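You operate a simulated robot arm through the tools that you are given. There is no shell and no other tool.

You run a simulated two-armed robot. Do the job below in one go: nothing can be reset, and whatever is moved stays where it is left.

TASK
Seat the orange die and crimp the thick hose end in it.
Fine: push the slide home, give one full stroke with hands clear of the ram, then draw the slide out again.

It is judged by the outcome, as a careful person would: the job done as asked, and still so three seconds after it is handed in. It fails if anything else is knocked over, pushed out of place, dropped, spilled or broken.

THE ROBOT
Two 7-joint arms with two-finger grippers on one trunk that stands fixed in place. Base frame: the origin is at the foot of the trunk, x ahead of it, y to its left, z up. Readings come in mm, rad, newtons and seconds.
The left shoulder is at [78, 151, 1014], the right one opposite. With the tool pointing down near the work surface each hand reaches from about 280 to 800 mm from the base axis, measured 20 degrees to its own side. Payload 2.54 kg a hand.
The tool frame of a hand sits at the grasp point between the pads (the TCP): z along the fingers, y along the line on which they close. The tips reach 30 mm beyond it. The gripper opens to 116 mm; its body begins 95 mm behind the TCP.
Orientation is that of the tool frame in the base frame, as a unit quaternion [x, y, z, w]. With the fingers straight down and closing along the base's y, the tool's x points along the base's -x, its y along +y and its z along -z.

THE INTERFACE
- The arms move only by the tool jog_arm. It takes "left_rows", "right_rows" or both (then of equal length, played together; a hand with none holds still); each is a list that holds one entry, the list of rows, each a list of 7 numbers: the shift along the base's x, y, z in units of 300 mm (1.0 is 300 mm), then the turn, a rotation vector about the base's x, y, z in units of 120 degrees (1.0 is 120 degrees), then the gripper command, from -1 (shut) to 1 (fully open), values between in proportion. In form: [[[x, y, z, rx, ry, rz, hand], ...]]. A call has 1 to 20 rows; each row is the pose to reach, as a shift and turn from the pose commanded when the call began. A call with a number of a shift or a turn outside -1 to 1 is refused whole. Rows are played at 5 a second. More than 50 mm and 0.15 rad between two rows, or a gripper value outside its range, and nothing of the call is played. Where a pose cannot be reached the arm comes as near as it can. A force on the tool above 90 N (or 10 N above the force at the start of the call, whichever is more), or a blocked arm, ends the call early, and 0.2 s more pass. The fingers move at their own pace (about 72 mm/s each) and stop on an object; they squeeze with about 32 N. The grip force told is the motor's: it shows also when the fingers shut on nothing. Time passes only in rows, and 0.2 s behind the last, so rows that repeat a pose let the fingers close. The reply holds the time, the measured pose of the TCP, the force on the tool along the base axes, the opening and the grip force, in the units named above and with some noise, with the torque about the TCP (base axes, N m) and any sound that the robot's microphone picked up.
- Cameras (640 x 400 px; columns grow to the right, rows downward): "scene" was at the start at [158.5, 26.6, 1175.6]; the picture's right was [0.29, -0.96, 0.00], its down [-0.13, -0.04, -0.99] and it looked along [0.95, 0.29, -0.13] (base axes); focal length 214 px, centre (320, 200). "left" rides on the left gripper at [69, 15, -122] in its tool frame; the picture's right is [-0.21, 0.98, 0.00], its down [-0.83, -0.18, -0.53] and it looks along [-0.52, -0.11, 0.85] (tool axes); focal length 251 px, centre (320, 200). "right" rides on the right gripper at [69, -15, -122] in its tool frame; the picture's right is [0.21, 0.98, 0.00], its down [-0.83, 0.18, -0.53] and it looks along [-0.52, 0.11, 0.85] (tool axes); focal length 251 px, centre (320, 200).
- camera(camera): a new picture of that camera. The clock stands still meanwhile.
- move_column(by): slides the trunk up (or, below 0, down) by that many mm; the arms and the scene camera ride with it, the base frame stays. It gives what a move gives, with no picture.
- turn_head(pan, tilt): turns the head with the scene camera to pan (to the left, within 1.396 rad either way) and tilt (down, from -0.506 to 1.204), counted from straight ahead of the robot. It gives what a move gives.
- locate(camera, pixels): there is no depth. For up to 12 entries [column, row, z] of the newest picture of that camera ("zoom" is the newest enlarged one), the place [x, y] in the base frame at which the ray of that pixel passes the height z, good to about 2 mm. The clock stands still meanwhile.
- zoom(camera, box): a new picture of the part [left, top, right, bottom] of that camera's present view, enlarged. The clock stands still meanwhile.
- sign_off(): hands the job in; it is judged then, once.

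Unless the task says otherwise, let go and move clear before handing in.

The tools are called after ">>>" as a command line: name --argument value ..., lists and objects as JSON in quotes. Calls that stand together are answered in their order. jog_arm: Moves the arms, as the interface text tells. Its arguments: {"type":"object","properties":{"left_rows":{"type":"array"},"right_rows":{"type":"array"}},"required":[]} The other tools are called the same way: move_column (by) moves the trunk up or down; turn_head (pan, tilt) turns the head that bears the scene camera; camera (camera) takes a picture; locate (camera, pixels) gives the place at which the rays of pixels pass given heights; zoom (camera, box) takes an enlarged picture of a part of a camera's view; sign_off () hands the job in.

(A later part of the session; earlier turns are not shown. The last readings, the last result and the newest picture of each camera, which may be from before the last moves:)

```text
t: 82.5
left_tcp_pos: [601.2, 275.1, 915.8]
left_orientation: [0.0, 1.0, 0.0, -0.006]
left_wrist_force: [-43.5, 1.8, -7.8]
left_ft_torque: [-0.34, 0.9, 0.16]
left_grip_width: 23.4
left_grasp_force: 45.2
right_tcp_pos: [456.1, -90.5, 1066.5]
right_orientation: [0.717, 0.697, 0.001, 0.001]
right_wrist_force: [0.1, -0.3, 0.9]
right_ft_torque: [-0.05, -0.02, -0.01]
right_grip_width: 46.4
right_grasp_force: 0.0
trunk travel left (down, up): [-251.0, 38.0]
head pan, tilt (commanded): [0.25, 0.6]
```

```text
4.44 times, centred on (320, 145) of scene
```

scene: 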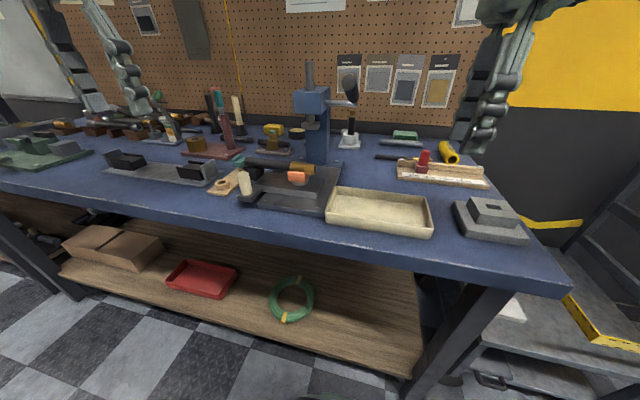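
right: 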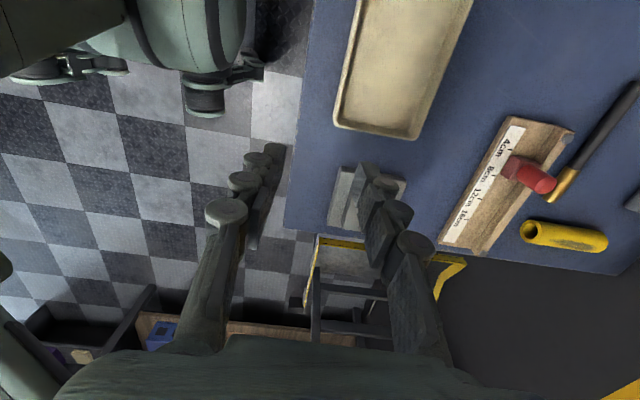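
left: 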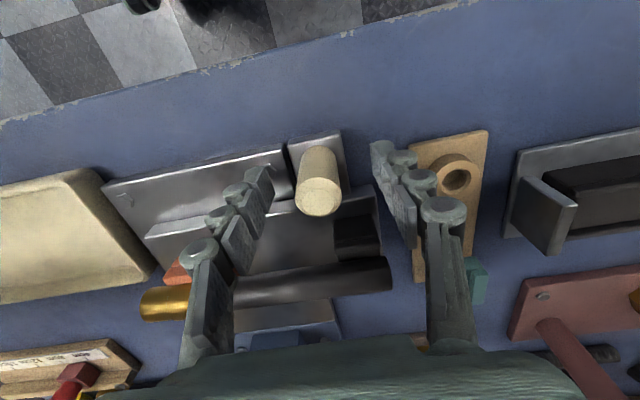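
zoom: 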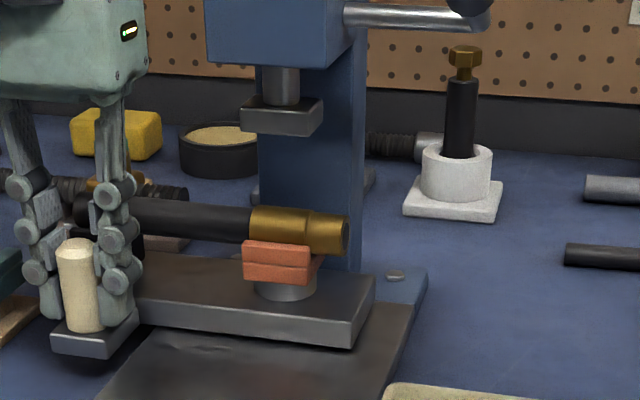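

The stop was felt at 43.5 N with 100 mm of travel, so the slide is home. I'll relax the push, release the handle, and withdraw the left hand up and back.

>>> jog_arm --left_rows '[[[-0.01, 0, 0, 0, 0, 0, -1], [-0.019, 0, 0, 0, 0, 0, -1], [-0.019, 0, 0, 0, 0, 0, -0.5], [-0.019, 0, 0, 0, 0, 0, -0.2], [-0.019, 0, 0, 0, 0, 0, 0.1], [-0.019, 0, 0, 0, 0, 0, 0.1]]]'

>>> zoom --camera "scene" --box '[230, 100, 360, 210]'

```text
t: 83.9
left_tcp_pos: [603.1, 273.5, 915.6]
left_orientation: [0.001, 1.0, 0.0, 0.001]
left_wrist_force: [0.2, 0.3, 0.6]
left_ft_torque: [0.0, 0.0, 0.02]
left_grip_width: 63.8
left_grasp_force: 0.0
right_tcp_pos: [459.0, -91.7, 1064.9]
right_orientation: [0.717, 0.697, 0.0, 0.001]
right_wrist_force: [0.2, 0.8, 0.4]
right_ft_torque: [-0.05, -0.01, -0.01]
right_grip_width: 46.5
right_grasp_force: 0.0
trunk travel left (down, up): [-251.0, 38.0]
head pan, tilt (commanded): [0.25, 0.6]
```

```text
3.64 times, centred on (295, 155) of scene
```

zoom: 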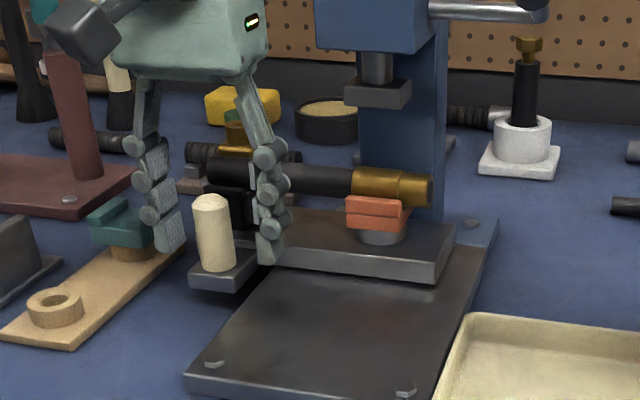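

The slide stays home and the handle is free. I'll withdraw the left hand well clear, and turn the right hand to yaw 0 while raising it for the lever.

>>> jog_arm --left_rows '[[[0, 0, 0.1, 0, 0, 0, 0.1], [0, 0, 0.22, 0, 0, 0, 0.1], [-0.05, 0.03, 0.34, 0, 0, 0, 0.1], [-0.15, 0.08, 0.42, 0, 0, 0, 0.1], [-0.26, 0.14, 0.48, 0, 0, 0, 0.1], [-0.38, 0.2, 0.52, 0, 0, 0, 0.1], [-0.5, 0.26, 0.55, 0, 0, 0, 0.1], [-0.6, 0.34, 0.55, 0, 0, 0, 0.1], [-0.65, 0.42, 0.55, 0, 0, 0, 0.1], [-0.65, 0.42, 0.55, 0, 0, 0, 0.1], [-0.65, 0.42, 0.55, 0, 0, 0, 0.1]]]' --right_rows '[[[0, 0, 0.03, 0, 0, 0.069, 0], [0, 0, 0.06, 0, 0, 0.138, 0], [0, 0, 0.09, 0, 0, 0.207, 0], [0, 0.01, 0.12, 0, 0, 0.276, 0], [0, 0.02, 0.15, 0, 0, 0.345, 0], [0, 0.03, 0.18, 0, 0, 0.414, 0], [0, 0.04, 0.21, 0, 0, 0.483, 0], [0, 0.05, 0.24, 0, 0, 0.552, 0], [0, 0.06, 0.27, 0, 0, 0.621, 0], [0, 0.08, 0.3, 0, 0, 0.69, 0], [0, 0.1, 0.33, 0, 0, 0.759, 0]]]'

>>> camera --camera "right"

>>> camera --camera "scene"

>>> camera --camera "left"

```text
t: 86.3
left_tcp_pos: [406.7, 399.2, 1081.9]
left_orientation: [0.001, 1.0, 0.0, 0.001]
left_wrist_force: [0.7, 0.3, -0.1]
left_ft_torque: [0.05, -0.02, 0.01]
left_grip_width: 63.8
left_grasp_force: 0.1
right_tcp_pos: [457.8, -59.2, 1163.9]
right_orientation: [0.003, 1.0, -0.001, 0.0]
right_wrist_force: [-0.6, -1.3, -0.4]
right_ft_torque: [0.02, 0.03, 0.03]
right_grip_width: 57.9
right_grasp_force: 0.1
trunk travel left (down, up): [-251.0, 38.0]
head pan, tilt (commanded): [0.25, 0.6]
```

```text
taken
```

right: 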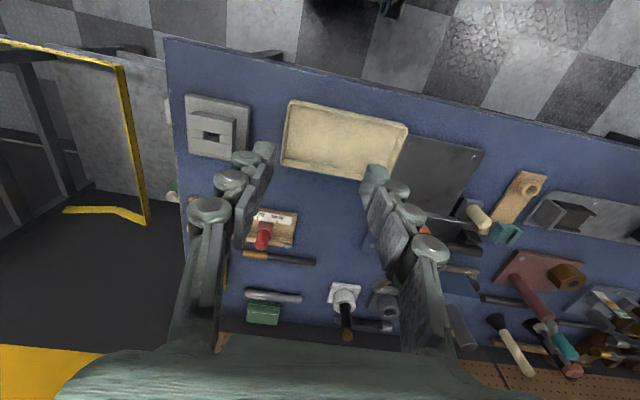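

```text
taken
```

scene: 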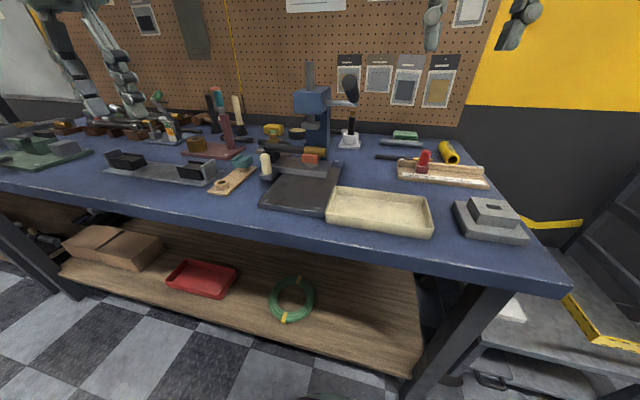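

```text
taken
```

left: 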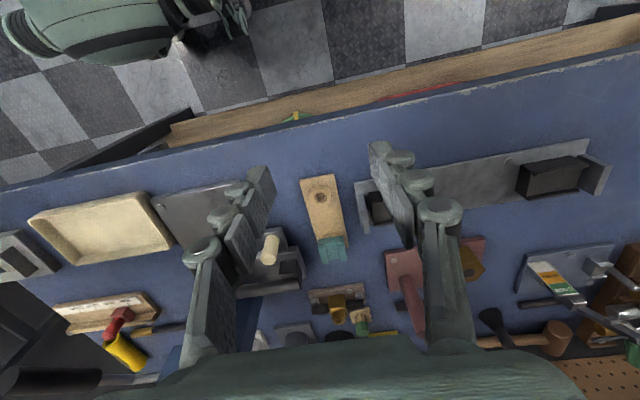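

The left hand is clear. I'll bring the right hand to about (470,70,1185), behind and above the lever grip, to see it between the fingers.

>>> jog_arm --right_rows '[[[0.01, 0.14, 0.03, 0, 0, 0.004, 0.1], [0.02, 0.28, 0.06, 0, 0, 0.004, 0.1], [0.03, 0.43, 0.08, 0, 0, 0.004, 0.1], [0.03, 0.43, 0.08, 0, 0, 0.004, 0.1]]]'

>>> camera --camera "right"

>>> zoom --camera "scene" --box '[270, 50, 400, 180]'

```text
t: 87.3
left_tcp_pos: [406.3, 399.4, 1082.6]
left_orientation: [0.0, 1.0, 0.0, 0.001]
left_wrist_force: [0.1, -0.6, 0.8]
left_ft_torque: [0.01, 0.0, -0.02]
left_grip_width: 63.9
left_grasp_force: 0.1
right_tcp_pos: [467.6, 68.0, 1188.5]
right_orientation: [0.0, 1.0, 0.0, 0.001]
right_wrist_force: [-0.4, 0.3, -0.7]
right_ft_torque: [-0.02, 0.02, -0.02]
right_grip_width: 63.7
right_grasp_force: 0.0
trunk travel left (down, up): [-251.0, 38.0]
head pan, tilt (commanded): [0.25, 0.6]
```

```text
taken
```

right: 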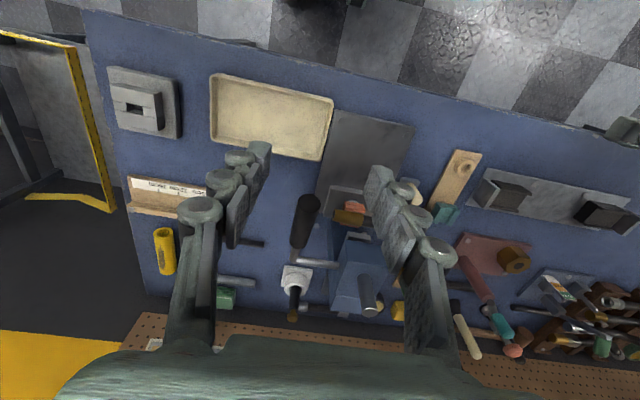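

```text
3.08 times, centred on (335, 115) of scene
```

zoom: 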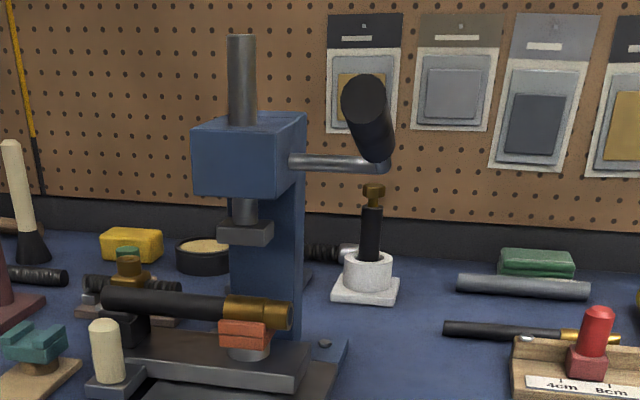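

The lever grip is visible in the right camera at (305,200)–(297,260). I'll zoom in to refine its geometry.

>>> zoom --camera "right" --box '[270, 180, 400, 330]'

>>> zoom --camera "scene" --box '[320, 60, 370, 120]'

```text
2.67 times, centred on (335, 255) of right
```

zoom: 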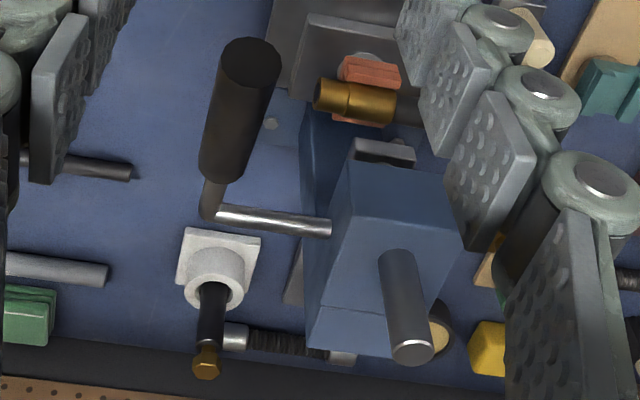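

```text
6.67 times, centred on (345, 90) of scene
```

zoom: 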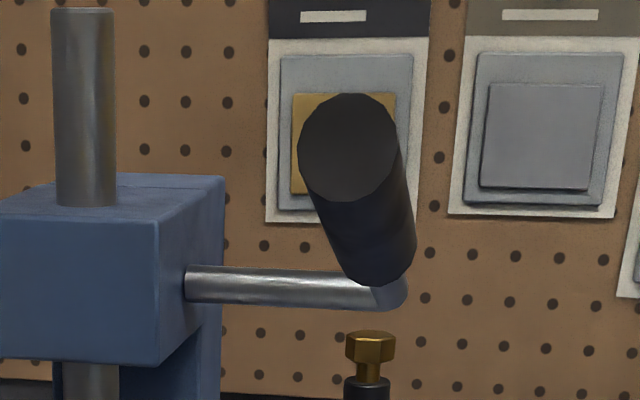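

>>> locate --camera "right" --pixels '[[308.8, 201.8, 1080], [308.8, 201.8, 1100], [293.8, 258.7, 1030], [293.8, 258.7, 1050], [298.3, 243.8, 1040], [298.3, 243.8, 1060]]'

>>> locate --camera "scene" --pixels '[[349.2, 82.05, 1080], [349.2, 82.05, 1100], [355.5, 103.9, 1030], [355.5, 103.9, 1050], [354.7, 100.5, 1040], [354.7, 100.5, 1060]]'

```text
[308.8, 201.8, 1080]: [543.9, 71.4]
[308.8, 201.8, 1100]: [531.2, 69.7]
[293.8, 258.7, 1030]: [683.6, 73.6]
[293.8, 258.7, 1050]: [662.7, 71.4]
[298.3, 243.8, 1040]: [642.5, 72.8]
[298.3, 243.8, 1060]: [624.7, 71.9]
```

```text
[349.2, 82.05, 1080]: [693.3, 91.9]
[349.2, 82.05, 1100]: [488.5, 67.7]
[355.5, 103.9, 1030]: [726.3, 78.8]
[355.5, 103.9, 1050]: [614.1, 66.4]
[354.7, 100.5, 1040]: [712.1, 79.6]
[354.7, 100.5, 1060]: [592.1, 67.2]
```

The lever is refined: axis near (671, 1041), grip end at (534, 71, 1095.5), about 23 mm diameter, inclined 22°. I'll move the right hand above the grip's middle at about (564,71.5,1150).

>>> jog_arm --right_rows '[[[0.11, 0.004, -0.03, 0, 0, 0, 0.1], [0.22, 0.008, -0.08, 0, 0, 0, 0.1], [0.322, 0.012, -0.128, 0, 0, 0, 0.1], [0.322, 0.012, -0.128, 0, 0, 0, 0.1]]]'

>>> camera --camera "right"

>>> zoom --camera "scene" --box '[270, 20, 400, 150]'

```text
t: 88.3
left_tcp_pos: [407.0, 398.3, 1081.9]
left_orientation: [0.0, 1.0, 0.0, 0.001]
left_wrist_force: [0.4, -0.5, 0.5]
left_ft_torque: [-0.02, -0.02, -0.01]
left_grip_width: 63.8
left_grasp_force: 0.2
right_tcp_pos: [562.4, 71.7, 1149.7]
right_orientation: [0.001, 1.0, 0.0, 0.0]
right_wrist_force: [0.6, 0.4, -1.2]
right_ft_torque: [0.02, 0.01, 0.0]
right_grip_width: 63.8
right_grasp_force: 0.1
trunk travel left (down, up): [-251.0, 38.0]
head pan, tilt (commanded): [0.25, 0.6]
```

```text
taken
```

right: 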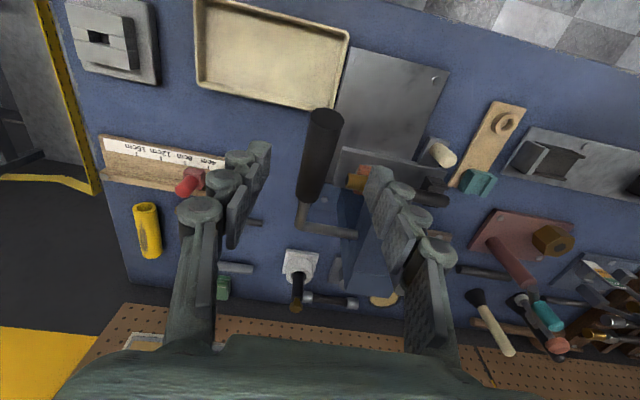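

```text
3.08 times, centred on (335, 85) of scene
```

zoom: 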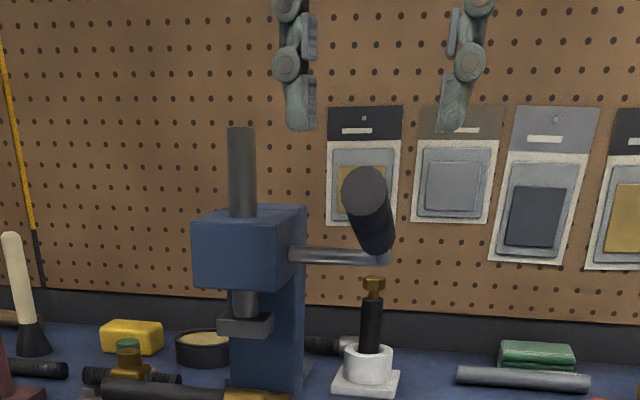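

The fingers straddle the lever grip in plan view. I'll narrow the opening to 46 mm and descend to the grip's mid-height.

>>> jog_arm --right_rows '[[[0.005, 0, -0.02, 0, 0, 0, -0.2], [0.005, 0, -0.08, 0, 0, 0, -0.2], [0.005, 0, -0.15, 0, 0, 0, -0.2], [0.005, 0, -0.22, 0, 0, 0, -0.2], [0.005, 0, -0.22, 0, 0, 0, -0.2]]]'

>>> camera --camera "right"

>>> zoom --camera "scene" --box '[290, 40, 410, 150]'

```text
t: 89.5
left_tcp_pos: [406.7, 398.1, 1083.1]
left_orientation: [0.0, 1.0, 0.0, 0.001]
left_wrist_force: [-0.5, 0.5, -0.2]
left_ft_torque: [0.03, -0.01, -0.03]
left_grip_width: 63.8
left_grasp_force: 0.0
right_tcp_pos: [564.8, 72.2, 1082.2]
right_orientation: [0.001, 1.0, 0.0, 0.0]
right_wrist_force: [0.4, -0.3, 0.2]
right_ft_torque: [0.0, -0.01, -0.03]
right_grip_width: 46.6
right_grasp_force: 0.0
trunk travel left (down, up): [-251.0, 38.0]
head pan, tilt (commanded): [0.25, 0.6]
```

```text
taken
```

right: 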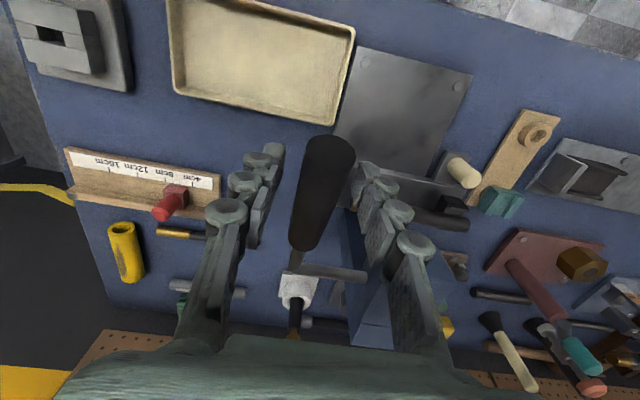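

```text
3.64 times, centred on (350, 95) of scene
```

zoom: 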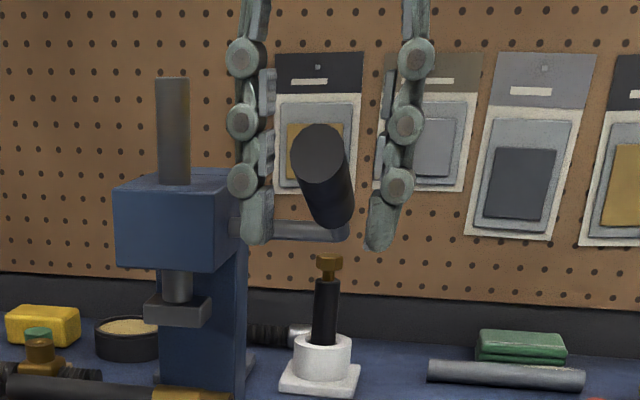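

The grip lies centred between the fingers. I'll close on it.

>>> jog_arm --right_rows '[[[0, 0, 0, 0, 0, 0, -0.4], [0, 0, 0, 0, 0, 0, -0.55], [0, 0, 0, 0, 0, 0, -0.8], [0, 0, 0, 0, 0, 0, -1], [0, 0, 0, 0, 0, 0, -1]]]'

>>> zoom --camera "scene" --box '[290, 40, 410, 180]'

```text
t: 90.7
left_tcp_pos: [407.0, 397.8, 1082.4]
left_orientation: [0.0, 1.0, 0.001, 0.001]
left_wrist_force: [1.1, 1.1, -0.2]
left_ft_torque: [0.02, 0.02, 0.04]
left_grip_width: 63.7
left_grasp_force: 0.0
right_tcp_pos: [564.3, 71.6, 1083.1]
right_orientation: [0.0, 1.0, 0.0, -0.001]
right_wrist_force: [-1.1, -5.7, -2.3]
right_ft_torque: [0.0, 0.16, 0.04]
right_grip_width: 22.0
right_grasp_force: 45.3
trunk travel left (down, up): [-251.0, 38.0]
head pan, tilt (commanded): [0.25, 0.6]
```

```text
2.86 times, centred on (350, 110) of scene
```

zoom: 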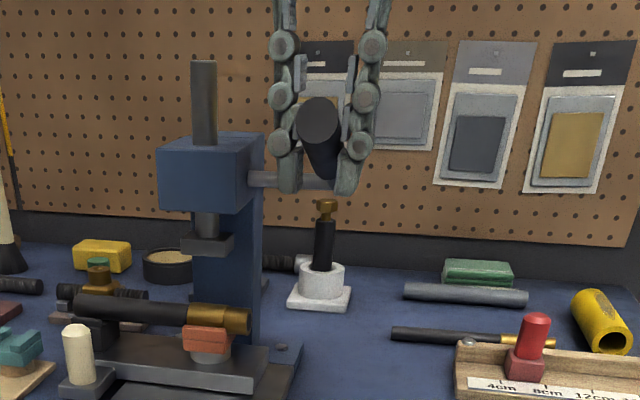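

The grip is held at 22 mm. I'll begin the stroke along the lever's arc, the first 20° only, and check forces.

>>> jog_arm --right_rows '[[[-0.009, -0.003, -0.025, 0, -0.018, 0, -1], [-0.016, -0.003, -0.0507, 0, -0.037, 0, -1], [-0.0213, -0.003, -0.077, 0, -0.055, 0, -1], [-0.025, -0.003, -0.1033, 0, -0.073, 0, -1], [-0.0267, -0.003, -0.13, 0, -0.092, 0, -1]]]'

>>> zoom --camera "scene" --box '[270, 40, 410, 190]'

```text
t: 91.9
left_tcp_pos: [405.7, 397.2, 1082.4]
left_orientation: [0.0, 1.0, 0.0, 0.002]
left_wrist_force: [0.1, -0.3, 0.1]
left_ft_torque: [-0.02, 0.0, 0.01]
left_grip_width: 63.9
left_grasp_force: 0.0
right_tcp_pos: [556.4, 71.4, 1045.0]
right_orientation: [0.0, 0.995, 0.001, 0.096]
right_wrist_force: [0.7, 0.6, 9.9]
right_ft_torque: [0.03, -1.06, -0.08]
right_grip_width: 22.6
right_grasp_force: 45.1
trunk travel left (down, up): [-251.0, 38.0]
head pan, tilt (commanded): [0.25, 0.6]
```

```text
2.67 times, centred on (340, 115) of scene
```

zoom: 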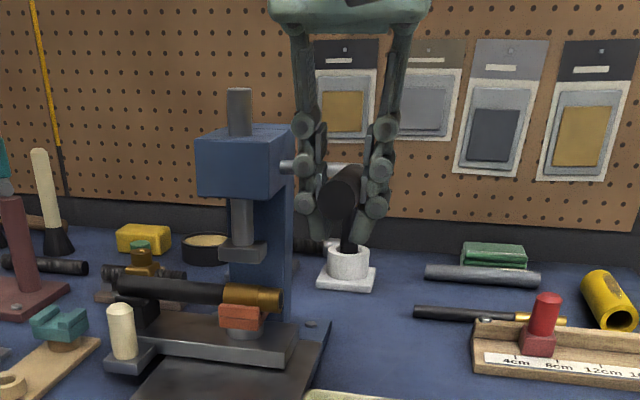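

The ram is coming down with the lever at about 10 N of resistance. I'll continue another 20°.

>>> jog_arm --right_rows '[[[0.0, 0, -0.0267, 0, -0.018, 0, -1], [0.0023, 0, -0.0533, 0, -0.037, 0, -1], [0.0063, 0, -0.0797, 0, -0.055, 0, -1], [0.0123, 0, -0.1057, 0, -0.073, 0, -1], [0.0197, 0, -0.1313, 0, -0.092, 0, -1]]]'

>>> zoom --camera "scene" --box '[270, 60, 410, 200]'

```text
t: 93.1
left_tcp_pos: [406.4, 396.8, 1081.9]
left_orientation: [0.001, 1.0, 0.001, 0.002]
left_wrist_force: [-0.4, -0.3, 0.4]
left_ft_torque: [0.01, 0.01, 0.01]
left_grip_width: 64.0
left_grasp_force: 0.1
right_tcp_pos: [562.1, 71.0, 1003.5]
right_orientation: [0.0, 0.981, 0.001, 0.192]
right_wrist_force: [-4.6, -4.9, 8.2]
right_ft_torque: [0.02, -1.02, 0.04]
right_grip_width: 22.1
right_grasp_force: 43.4
trunk travel left (down, up): [-251.0, 38.0]
head pan, tilt (commanded): [0.25, 0.6]
```

```text
2.86 times, centred on (340, 130) of scene
```

zoom: 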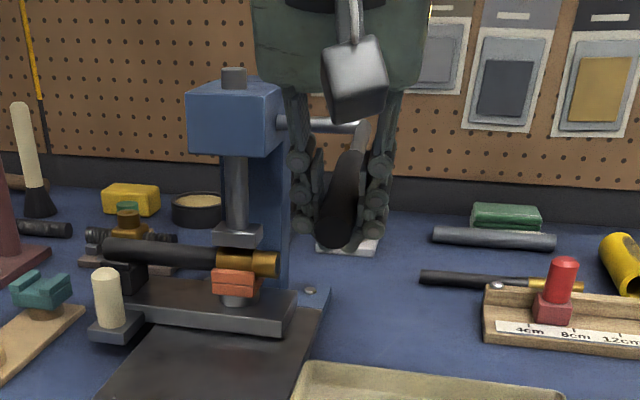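

The ram foot is just above the ferrule and well aligned. I'll continue in smaller steps through the press.

>>> jog_arm --right_rows '[[[0.007, 0.002, -0.0187, 0, -0.014, 0, -1], [0.0147, 0.002, -0.0373, 0, -0.0275, 0, -1], [0.0237, 0.002, -0.0553, 0, -0.041, 0, -1], [0.0333, 0.002, -0.0727, 0, -0.055, 0, -1]]]'

>>> zoom --camera "scene" --box '[270, 60, 410, 200]'

>>> zoom --camera "scene" --box '[290, 120, 350, 180]'

```text
t: 94.1
left_tcp_pos: [403.3, 397.4, 1084.8]
left_orientation: [0.0, 1.0, 0.001, 0.003]
left_wrist_force: [0.1, -0.2, 0.8]
left_ft_torque: [-0.01, -0.02, 0.0]
left_grip_width: 63.9
left_grasp_force: 0.0
right_tcp_pos: [570.0, 72.9, 988.8]
right_orientation: [0.001, 0.968, 0.002, 0.252]
right_wrist_force: [-25.9, -14.6, 30.8]
right_ft_torque: [0.05, -0.18, 0.1]
right_grip_width: 21.6
right_grasp_force: 43.3
trunk travel left (down, up): [-251.0, 38.0]
head pan, tilt (commanded): [0.25, 0.6]
```

```text
2.86 times, centred on (340, 130) of scene
```

zoom: 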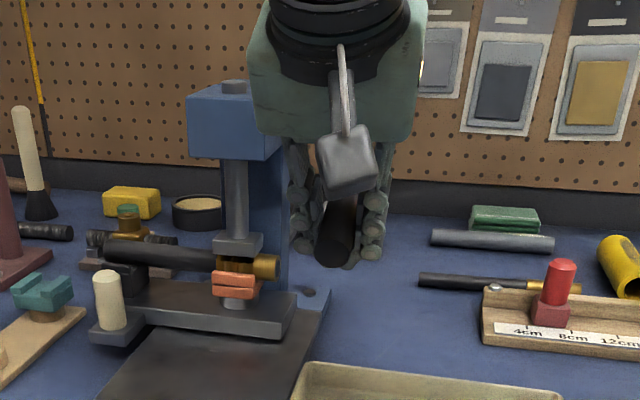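

```text
6.67 times, centred on (320, 150) of scene
```

zoom: 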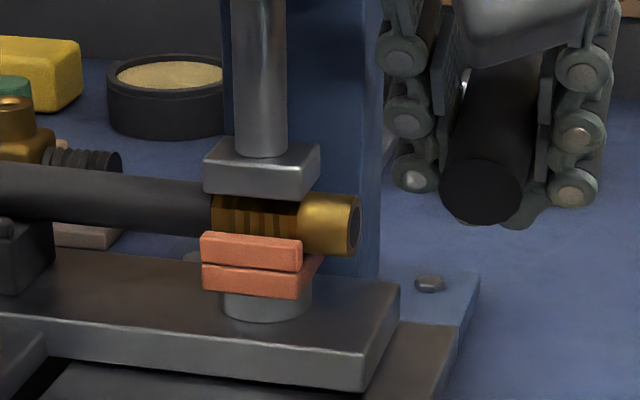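

The ferrule now shows crimp bands and resistance has risen to about 40 N, close to the bottom of the stroke. I'll press a few degrees further to complete a full stroke.

>>> jog_arm --right_rows '[[[0.005, 0.0, -0.009, 0, -0.007, 0, -1], [0.0107, 0.0, -0.017, 0, -0.014, 0, -1], [0.016, 0.0, -0.025, 0, -0.02, 0, -1], [0.016, 0.0, -0.025, 0, -0.02, 0, -1]]]'

>>> zoom --camera "scene" --box '[290, 120, 350, 180]'

>>> zoom --camera "scene" --box '[270, 60, 410, 200]'

```text
t: 95.1
left_tcp_pos: [403.4, 396.8, 1084.7]
left_orientation: [0.0, 1.0, 0.002, 0.003]
left_wrist_force: [0.1, 0.5, -0.1]
left_ft_torque: [0.0, -0.01, 0.01]
left_grip_width: 63.6
left_grasp_force: 0.1
right_tcp_pos: [576.4, 71.5, 979.4]
right_orientation: [0.002, 0.963, 0.002, 0.271]
right_wrist_force: [-12.1, -7.5, 29.6]
right_ft_torque: [0.23, 0.15, -0.15]
right_grip_width: 21.1
right_grasp_force: 43.1
trunk travel left (down, up): [-251.0, 38.0]
head pan, tilt (commanded): [0.25, 0.6]
```

```text
6.67 times, centred on (320, 150) of scene
```

zoom: 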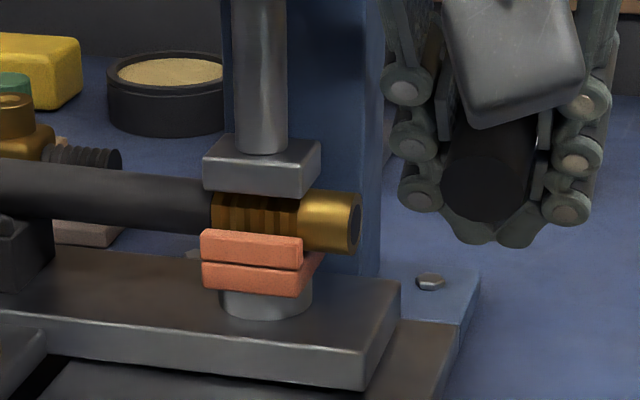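

```text
2.86 times, centred on (340, 130) of scene
```

zoom: 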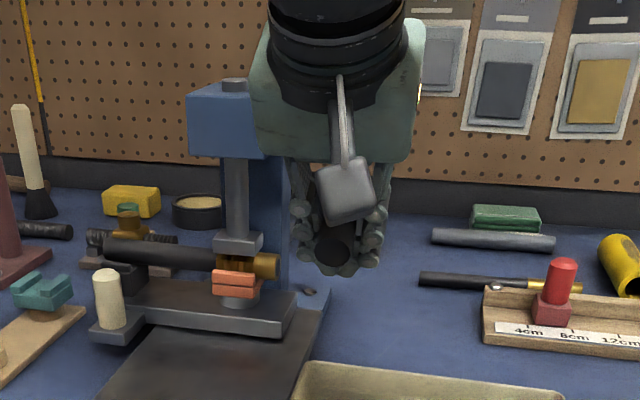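

The ram foot has bottomed on the ferrule and no longer advances; my pads only slipped on the grip. I'll look closely at the crimp.

>>> zoom --camera "scene" --box '[296, 138, 332, 168]'

>>> camera --camera "left"

>>> camera --camera "right"

```text
13.33 times, centred on (314, 153) of scene
```

zoom: 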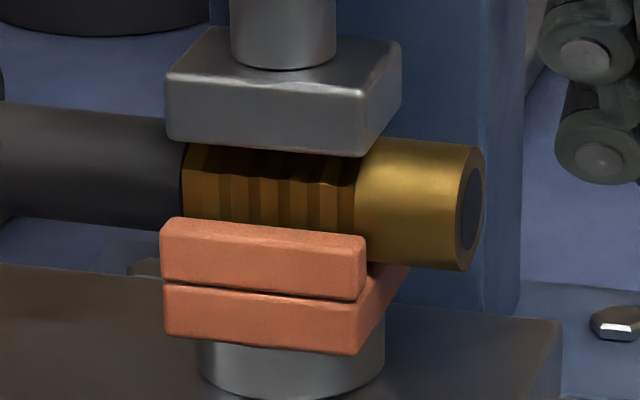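

```text
taken
```

left: 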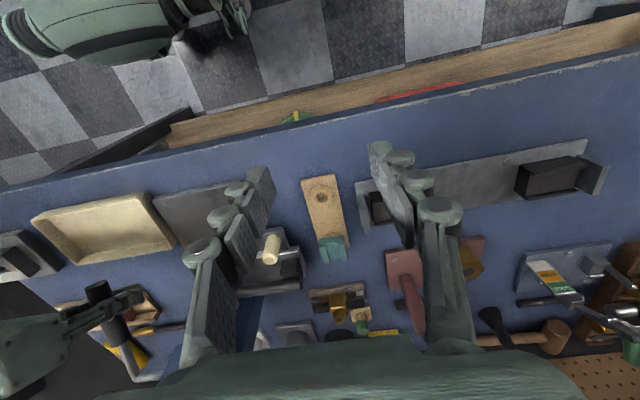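

```text
taken
```

right: 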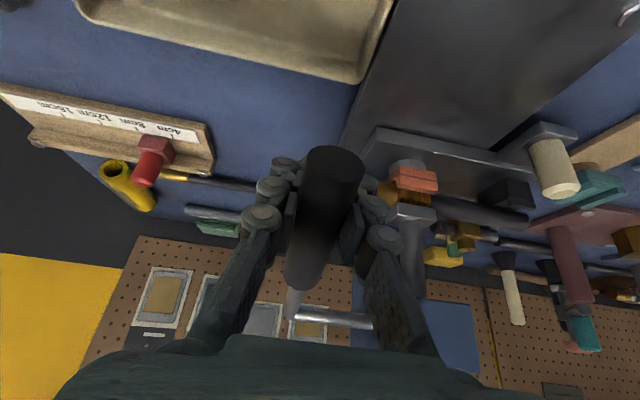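

The thick ferrule section is now reshaped into a banded, narrower crimp centred in the die, so the stroke has worked. I'll bring the lever back up along its arc.

>>> jog_arm --right_rows '[[[-0.011, 0, 0.017, 0, 0.013, 0, -1], [-0.021, 0, 0.0337, 0, 0.0275, 0, -1], [-0.0305, 0, 0.0515, 0, 0.041, 0, -1], [-0.0387, 0, 0.0697, 0, 0.055, 0, -1], [-0.046, 0, 0.088, 0, 0.069, 0, -1], [-0.0523, 0, 0.1073, 0, 0.0825, 0, -1], [-0.058, 0, 0.1265, 0, 0.096, 0, -1], [-0.062, 0, 0.146, 0, 0.11, 0, -1], [-0.0655, 0, 0.166, 0, 0.124, 0, -1], [-0.0677, 0, 0.1857, 0, 0.1375, 0, -1]]]'

>>> zoom --camera "scene" --box '[270, 40, 410, 200]'

```text
t: 97.3
left_tcp_pos: [409.8, 397.9, 1080.2]
left_orientation: [-0.001, 1.0, 0.001, -0.001]
left_wrist_force: [0.3, -0.2, 0.1]
left_ft_torque: [0.02, 0.01, -0.01]
left_grip_width: 64.0
left_grasp_force: 0.1
right_tcp_pos: [560.9, 71.7, 1028.9]
right_orientation: [0.001, 0.992, 0.001, 0.125]
right_wrist_force: [20.9, -8.2, -9.1]
right_ft_torque: [0.19, 1.33, 0.21]
right_grip_width: 21.0
right_grasp_force: 43.1
trunk travel left (down, up): [-251.0, 38.0]
head pan, tilt (commanded): [0.25, 0.6]
```

```text
2.50 times, centred on (340, 120) of scene
```

zoom: 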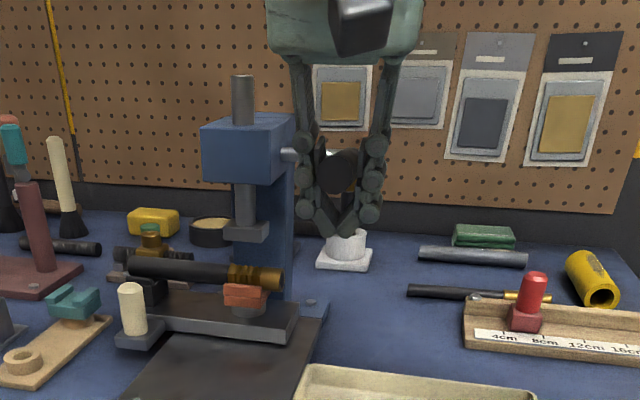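

The ram is rising with the lever. I'll continue up toward the original position, checking for the top stop.

>>> jog_arm --right_rows '[[[0.004, 0, 0.02, 0, 0.014, 0, -1], [0.005, 0, 0.04, 0, 0.0275, 0, -1], [0.007, 0, 0.06, 0, 0.041, 0, -1], [0.009, 0, 0.08, 0, 0.055, 0, -1], [0.012, 0, 0.1, 0, 0.069, 0, -1], [0.015, 0, 0.119, 0, 0.0825, 0, -1], [0.015, 0, 0.119, 0, 0.0825, 0, -1]]]'

>>> zoom --camera "scene" --box '[270, 40, 410, 200]'

```text
t: 98.9
left_tcp_pos: [410.2, 396.8, 1081.5]
left_orientation: [-0.001, 1.0, 0.001, -0.002]
left_wrist_force: [0.6, 0.5, -0.3]
left_ft_torque: [0.01, 0.0, 0.01]
left_grip_width: 63.8
left_grasp_force: 0.1
right_tcp_pos: [563.7, 72.5, 1062.9]
right_orientation: [-0.001, 0.999, -0.001, 0.037]
right_wrist_force: [-0.5, -9.5, -34.6]
right_ft_torque: [0.24, -0.19, -0.02]
right_grip_width: 21.3
right_grasp_force: 42.6
trunk travel left (down, up): [-251.0, 38.0]
head pan, tilt (commanded): [0.25, 0.6]
```

```text
2.50 times, centred on (340, 120) of scene
```

zoom: 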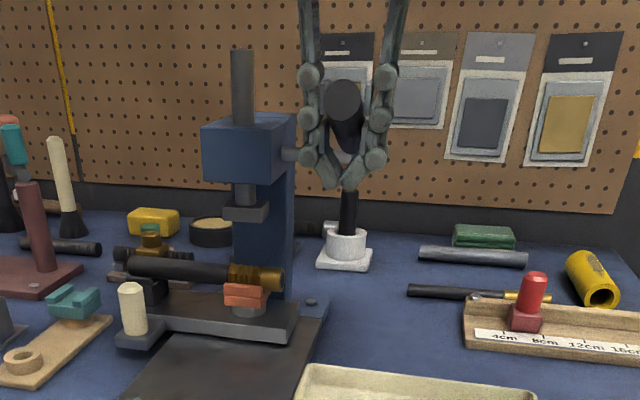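

The lever is back at its top stop (−34.6 N) with the ram raised. I'll ease the force, open the fingers and check that the lever stays up.

>>> jog_arm --right_rows '[[[0, 0, -0.012, 0, 0, 0, -1], [0, 0, -0.012, 0, 0, 0, -0.5], [0, 0, -0.012, 0, 0, 0, -0.2], [0, 0, -0.012, 0, 0, 0, 0], [0, 0, -0.012, 0, 0, 0, 0]]]'

>>> zoom --camera "scene" --box '[270, 40, 410, 200]'

>>> camera --camera "right"

```text
t: 100.1
left_tcp_pos: [407.6, 398.1, 1081.9]
left_orientation: [0.0, 1.0, -0.001, 0.001]
left_wrist_force: [0.0, 0.0, -0.5]
left_ft_torque: [-0.01, -0.01, -0.01]
left_grip_width: 63.8
left_grasp_force: 0.1
right_tcp_pos: [562.2, 71.6, 1063.2]
right_orientation: [0.001, 0.999, 0.0, 0.041]
right_wrist_force: [-1.0, 0.0, 0.9]
right_ft_torque: [0.01, 0.01, -0.02]
right_grip_width: 58.0
right_grasp_force: 0.1
trunk travel left (down, up): [-251.0, 38.0]
head pan, tilt (commanded): [0.25, 0.6]
```

```text
2.50 times, centred on (340, 120) of scene
```

zoom: 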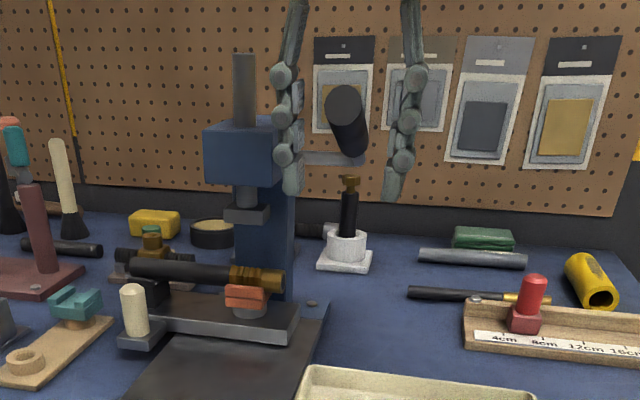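

```text
taken
```

right: 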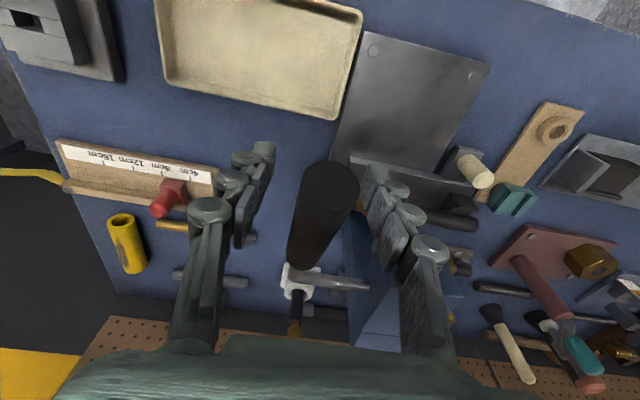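

The lever stays up and the fingers are open around it. I'll raise the right hand straight up clear of the grip and retreat to the right.

>>> jog_arm --right_rows '[[[0, 0, 0.1, 0, 0, 0, 0], [0, 0, 0.22, 0, 0, 0, 0], [0, 0, 0.34, 0, 0, 0, 0], [-0.08, -0.03, 0.4, 0, 0.01, 0, 0], [-0.2, -0.1, 0.4, 0, 0.02, 0, 0], [-0.3, -0.22, 0.38, 0, 0.03, 0, 0], [-0.38, -0.35, 0.34, 0, 0.039, 0, 0], [-0.4, -0.5, 0.3, 0, 0.039, 0, 0], [-0.4, -0.65, 0.26, 0, 0.039, 0, 0], [-0.4, -0.78, 0.22, 0, 0.039, 0, 0]]]'

>>> camera --camera "scene"

>>> zoom --camera "scene" --box '[240, 50, 400, 200]'

```text
t: 102.3
left_tcp_pos: [406.4, 398.3, 1081.8]
left_orientation: [0.0, 1.0, 0.001, 0.0]
left_wrist_force: [0.4, 0.1, 0.8]
left_ft_torque: [0.03, 0.02, 0.0]
left_grip_width: 63.9
left_grasp_force: 0.0
right_tcp_pos: [440.7, -160.5, 1129.1]
right_orientation: [0.001, 1.0, 0.001, 0.0]
right_wrist_force: [-0.1, 0.0, 0.2]
right_ft_torque: [0.03, 0.02, -0.01]
right_grip_width: 57.8
right_grasp_force: 0.0
trunk travel left (down, up): [-251.0, 38.0]
head pan, tilt (commanded): [0.25, 0.6]
```

```text
taken
```

scene: 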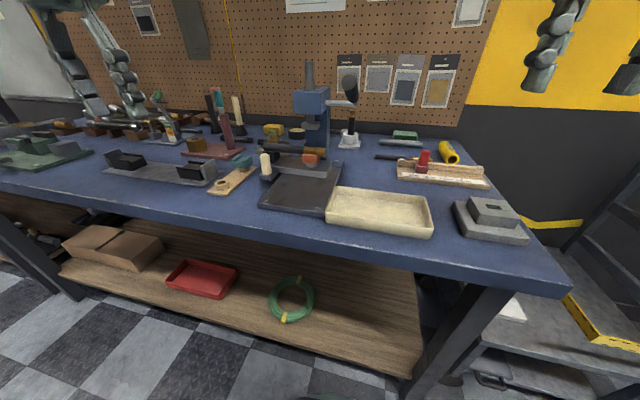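

```text
2.67 times, centred on (320, 125) of scene
```

zoom: 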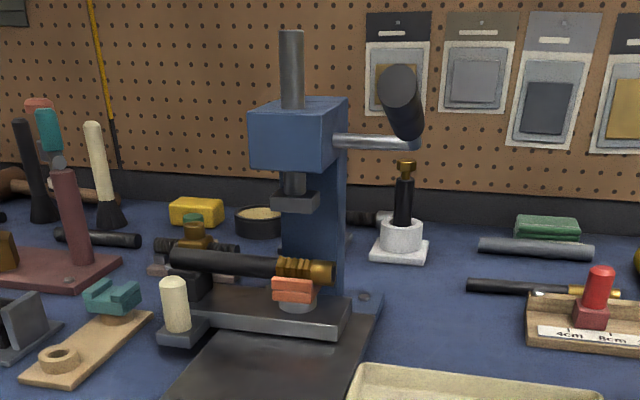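

The ram and lever are back in their original place and the crimped hose is still seated. Now I'll bring the left hand back above the slide handle near (601,274).

>>> jog_arm --left_rows '[[[0.108, -0.069, -0.02, 0, 0, 0, 0.1], [0.216, -0.138, -0.05, 0, 0, 0, 0.1], [0.324, -0.207, -0.09, 0, 0, 0, 0.1], [0.432, -0.276, -0.14, 0, 0, 0, 0.1], [0.54, -0.345, -0.2, 0, 0, 0, 0.1], [0.648, -0.414, -0.25, 0, 0, 0, 0.1], [0.648, -0.414, -0.25, 0, 0, 0, 0.1]]]'

>>> camera --camera "left"

>>> zoom --camera "left" --box '[240, 80, 400, 220]'

```text
t: 103.9
left_tcp_pos: [603.0, 275.1, 1005.9]
left_orientation: [0.0, 1.0, 0.0, 0.002]
left_wrist_force: [0.7, 0.0, -0.8]
left_ft_torque: [0.06, -0.01, -0.02]
left_grip_width: 63.9
left_grasp_force: 0.0
right_tcp_pos: [440.3, -162.9, 1130.4]
right_orientation: [0.001, 1.0, 0.0, 0.0]
right_wrist_force: [-0.2, 0.3, 0.3]
right_ft_torque: [0.03, 0.04, -0.02]
right_grip_width: 58.0
right_grasp_force: 0.1
trunk travel left (down, up): [-251.0, 38.0]
head pan, tilt (commanded): [0.25, 0.6]
```

```text
taken
```

left: 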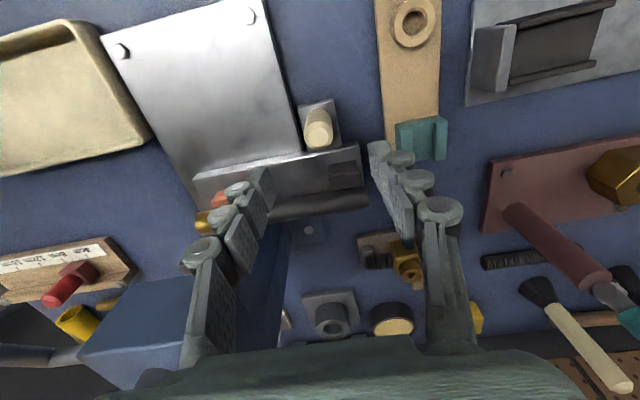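

```text
2.86 times, centred on (320, 150) of left
```

zoom: 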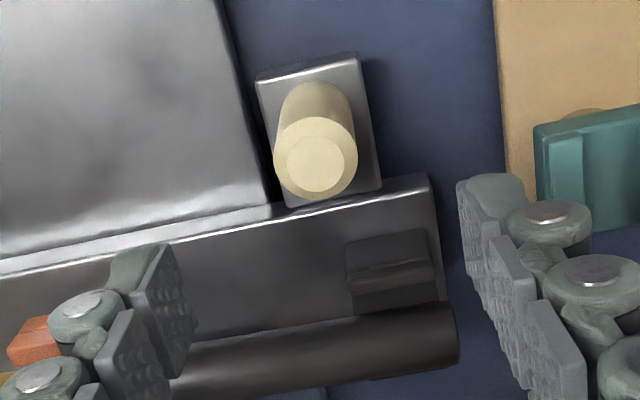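

The handle is centred at left (318.6,137), about 2 mm in −x from the hand. I'll correct and descend around it.

>>> jog_arm --left_rows '[[[-0.007, -0.002, -0.08, 0, 0, 0, 0.1], [-0.007, -0.002, -0.16, 0, 0, 0, 0.1], [-0.007, -0.002, -0.24, 0, 0, 0, 0.1], [-0.007, -0.002, -0.303, 0, 0, 0, 0.1], [-0.007, -0.002, -0.303, 0, 0, 0, 0.1]]]'

>>> zoom --camera "scene" --box '[220, 100, 350, 210]'

```text
t: 105.1
left_tcp_pos: [600.4, 276.7, 913.9]
left_orientation: [0.0, 1.0, 0.0, 0.001]
left_wrist_force: [-0.1, -0.3, -0.4]
left_ft_torque: [-0.03, 0.01, 0.02]
left_grip_width: 63.7
left_grasp_force: 0.0
right_tcp_pos: [441.4, -160.4, 1129.3]
right_orientation: [0.001, 1.0, 0.0, 0.0]
right_wrist_force: [1.1, -0.5, -0.2]
right_ft_torque: [0.01, 0.02, 0.01]
right_grip_width: 58.3
right_grasp_force: 0.0
trunk travel left (down, up): [-251.0, 38.0]
head pan, tilt (commanded): [0.25, 0.6]
```

```text
3.64 times, centred on (285, 155) of scene
```

zoom: 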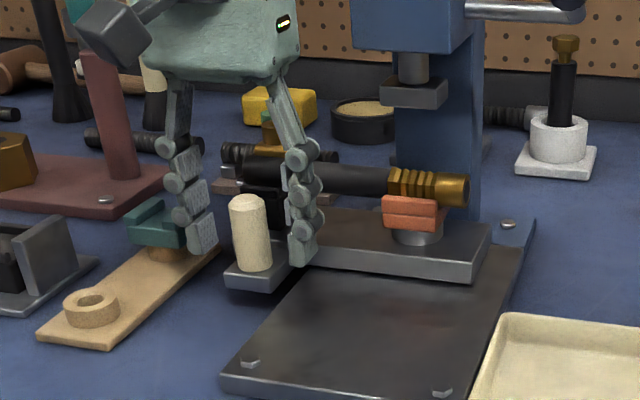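

The handle is between the fingers again with no contact. I'll close on it and then draw the slide out slowly.

>>> jog_arm --left_rows '[[[0, -0.003, 0, 0, 0, 0, -0.2], [0, -0.003, 0, 0, 0, 0, -0.5], [0, -0.003, 0, 0, 0, 0, -0.8], [0, -0.003, 0, 0, 0, 0, -1], [0, -0.003, 0, 0, 0, 0, -1], [-0.01, -0.003, 0, 0, 0, 0, -1], [-0.025, -0.003, 0, 0, 0, 0, -1], [-0.045, -0.003, 0, 0, 0, 0, -1], [-0.065, -0.003, 0, 0, 0, 0, -1], [-0.085, -0.003, 0, 0, 0, 0, -1]]]'

>>> zoom --camera "scene" --box '[220, 100, 350, 210]'

```text
t: 107.3
left_tcp_pos: [574.7, 274.4, 914.1]
left_orientation: [0.0, 1.0, 0.0, 0.001]
left_wrist_force: [-0.6, 0.5, 8.7]
left_ft_torque: [-0.03, 0.22, -0.05]
left_grip_width: 23.4
left_grasp_force: 45.2
right_tcp_pos: [440.1, -161.6, 1131.3]
right_orientation: [0.001, 1.0, 0.0, 0.0]
right_wrist_force: [0.6, 0.6, 0.7]
right_ft_torque: [0.0, -0.01, -0.02]
right_grip_width: 58.1
right_grasp_force: 0.2
trunk travel left (down, up): [-251.0, 38.0]
head pan, tilt (commanded): [0.25, 0.6]
```

```text
3.64 times, centred on (285, 155) of scene
```

zoom: 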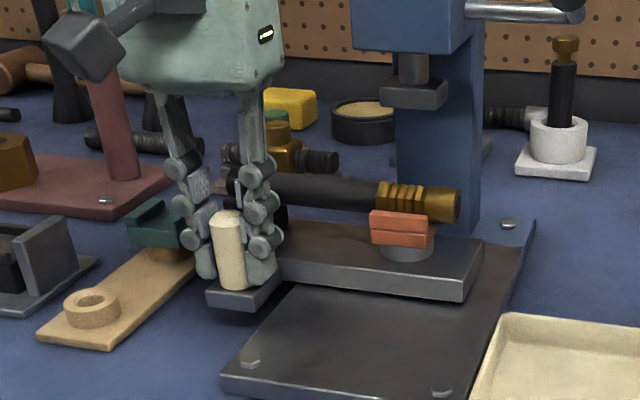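

The slide is coming out with the hose riding along. I'll continue slowly to the full 100 mm.

>>> jog_arm --left_rows '[[[-0.02, 0, 0, 0, 0, 0, -1], [-0.04, 0, 0, 0, 0, 0, -1], [-0.06, 0, 0, 0, 0, 0, -1], [-0.08, 0, 0, 0, 0, 0, -1], [-0.1, 0, 0, 0, 0, 0, -1], [-0.12, 0, 0, 0, 0, 0, -1], [-0.14, 0, 0, 0, 0, 0, -1], [-0.16, 0, 0, 0, 0, 0, -1], [-0.18, 0, 0, 0, 0, 0, -1], [-0.2, 0, 0, 0, 0, 0, -1], [-0.218, 0, 0, 0, 0, 0, -1], [-0.23, 0, 0, 0, 0, 0, -1]]]'

>>> zoom --camera "scene" --box '[210, 110, 340, 210]'

```text
t: 109.9
left_tcp_pos: [505.2, 275.2, 915.6]
left_orientation: [0.0, 1.0, 0.0, 0.001]
left_wrist_force: [-0.3, -1.5, -1.0]
left_ft_torque: [-0.22, -0.11, -0.09]
left_grip_width: 23.1
left_grasp_force: 44.7
right_tcp_pos: [442.1, -160.7, 1130.2]
right_orientation: [0.001, 1.0, 0.0, 0.0]
right_wrist_force: [0.2, -0.5, 0.0]
right_ft_torque: [0.01, 0.02, -0.02]
right_grip_width: 57.9
right_grasp_force: 0.0
trunk travel left (down, up): [-251.0, 38.0]
head pan, tilt (commanded): [0.25, 0.6]
```

```text
4.00 times, centred on (275, 160) of scene
```

zoom: 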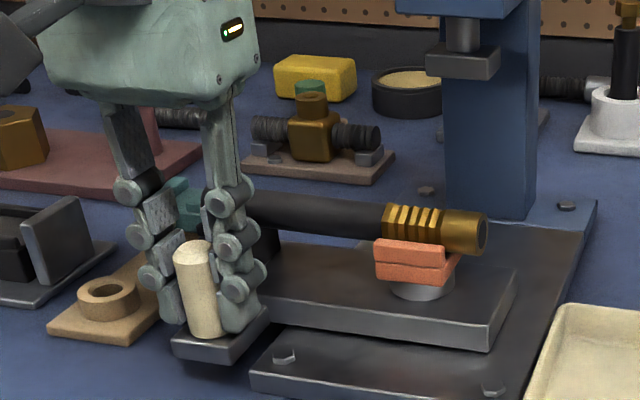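

At x 505 there are about 4–5 mm left. I'll pull gently until the stop is felt.

>>> jog_arm --left_rows '[[[-0.008, 0, 0, 0, 0, 0, -1], [-0.016, 0, 0, 0, 0, 0, -1], [-0.022, 0, 0, 0, 0, 0, -1], [-0.022, 0, 0, 0, 0, 0, -1]]]'

>>> zoom --camera "scene" --box '[210, 110, 340, 210]'

```text
t: 110.9
left_tcp_pos: [500.3, 276.2, 914.1]
left_orientation: [0.0, 1.0, 0.0, 0.001]
left_wrist_force: [9.7, 2.1, 0.2]
left_ft_torque: [0.15, -0.21, 0.01]
left_grip_width: 23.2
left_grasp_force: 45.5
right_tcp_pos: [443.5, -159.6, 1128.8]
right_orientation: [0.001, 1.0, 0.0, -0.001]
right_wrist_force: [0.0, -0.2, -0.7]
right_ft_torque: [0.03, 0.0, 0.0]
right_grip_width: 58.1
right_grasp_force: 0.0
trunk travel left (down, up): [-251.0, 38.0]
head pan, tilt (commanded): [0.25, 0.6]
```

```text
4.00 times, centred on (275, 160) of scene
```

zoom: 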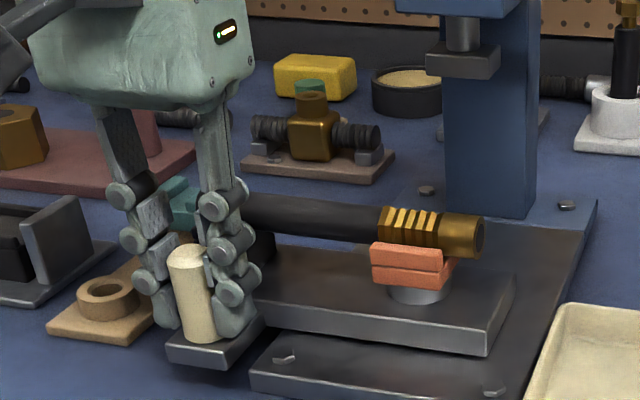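

The out-stop is reached (9.7 N at x 500). I'll relax, release the handle, and withdraw the left hand.

>>> jog_arm --left_rows '[[[0.004, 0, 0, 0, 0, 0, -1], [0.004, 0, 0, 0, 0, 0, -0.5], [0.004, 0, 0, 0, 0, 0, -0.1], [0.004, 0, 0, 0, 0, 0, 0.1], [0.004, 0, 0, 0, 0, 0, 0.1], [0.004, 0, 0.08, 0, 0, 0, 0.1], [0.004, 0, 0.2, 0, 0, 0, 0.1], [0.004, 0, 0.33, 0, 0, 0, 0.1], [-0.1, 0.08, 0.42, 0, 0, 0, 0.1], [-0.2, 0.18, 0.48, 0, 0, 0, 0.1], [-0.3, 0.28, 0.55, 0, 0, 0, 0.1], [-0.34, 0.4, 0.58, 0, 0, 0, 0.1]]]'

>>> camera --camera "scene"

>>> zoom --camera "scene" --box '[230, 130, 340, 210]'

>>> camera --camera "left"

```text
t: 113.5
left_tcp_pos: [396.0, 394.2, 1091.8]
left_orientation: [0.0, 1.0, 0.0, 0.0]
left_wrist_force: [-0.1, 0.3, -0.1]
left_ft_torque: [-0.03, -0.02, 0.0]
left_grip_width: 63.3
left_grasp_force: 0.0
right_tcp_pos: [441.2, -161.0, 1130.2]
right_orientation: [0.001, 1.0, 0.0, 0.0]
right_wrist_force: [-0.4, 0.5, -0.5]
right_ft_torque: [-0.04, 0.01, 0.0]
right_grip_width: 58.0
right_grasp_force: 0.1
trunk travel left (down, up): [-251.0, 38.0]
head pan, tilt (commanded): [0.25, 0.6]
```

```text
taken
```

scene: 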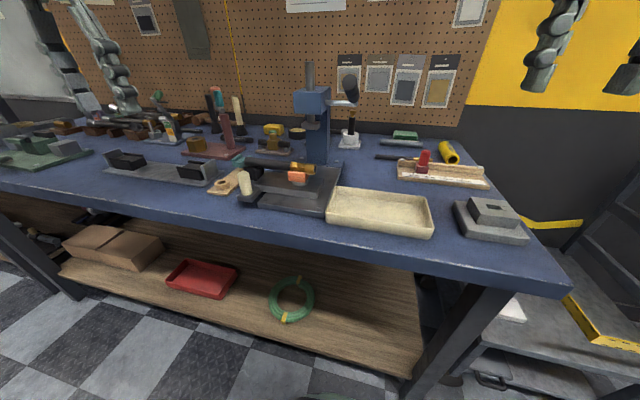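

```text
5.00 times, centred on (285, 170) of scene
```

zoom: 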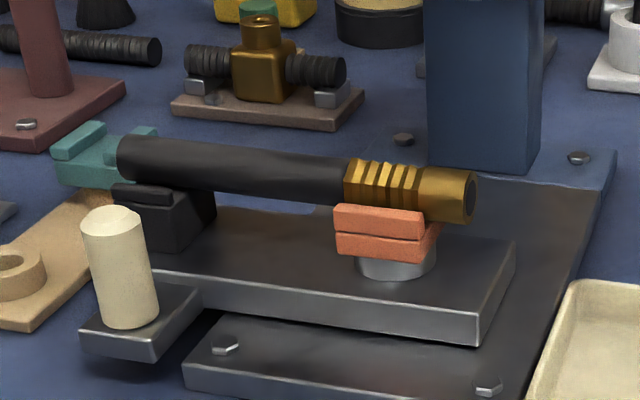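

```text
taken
```

left: 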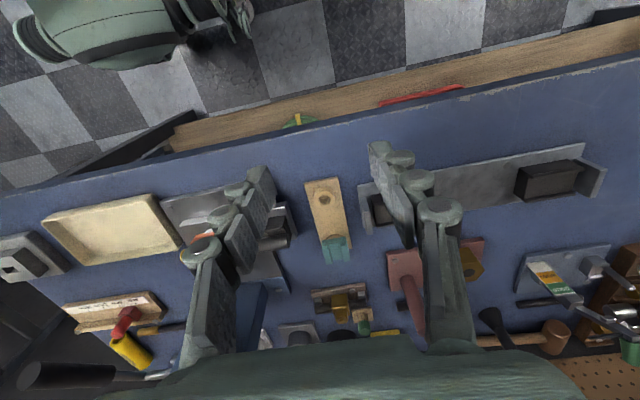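

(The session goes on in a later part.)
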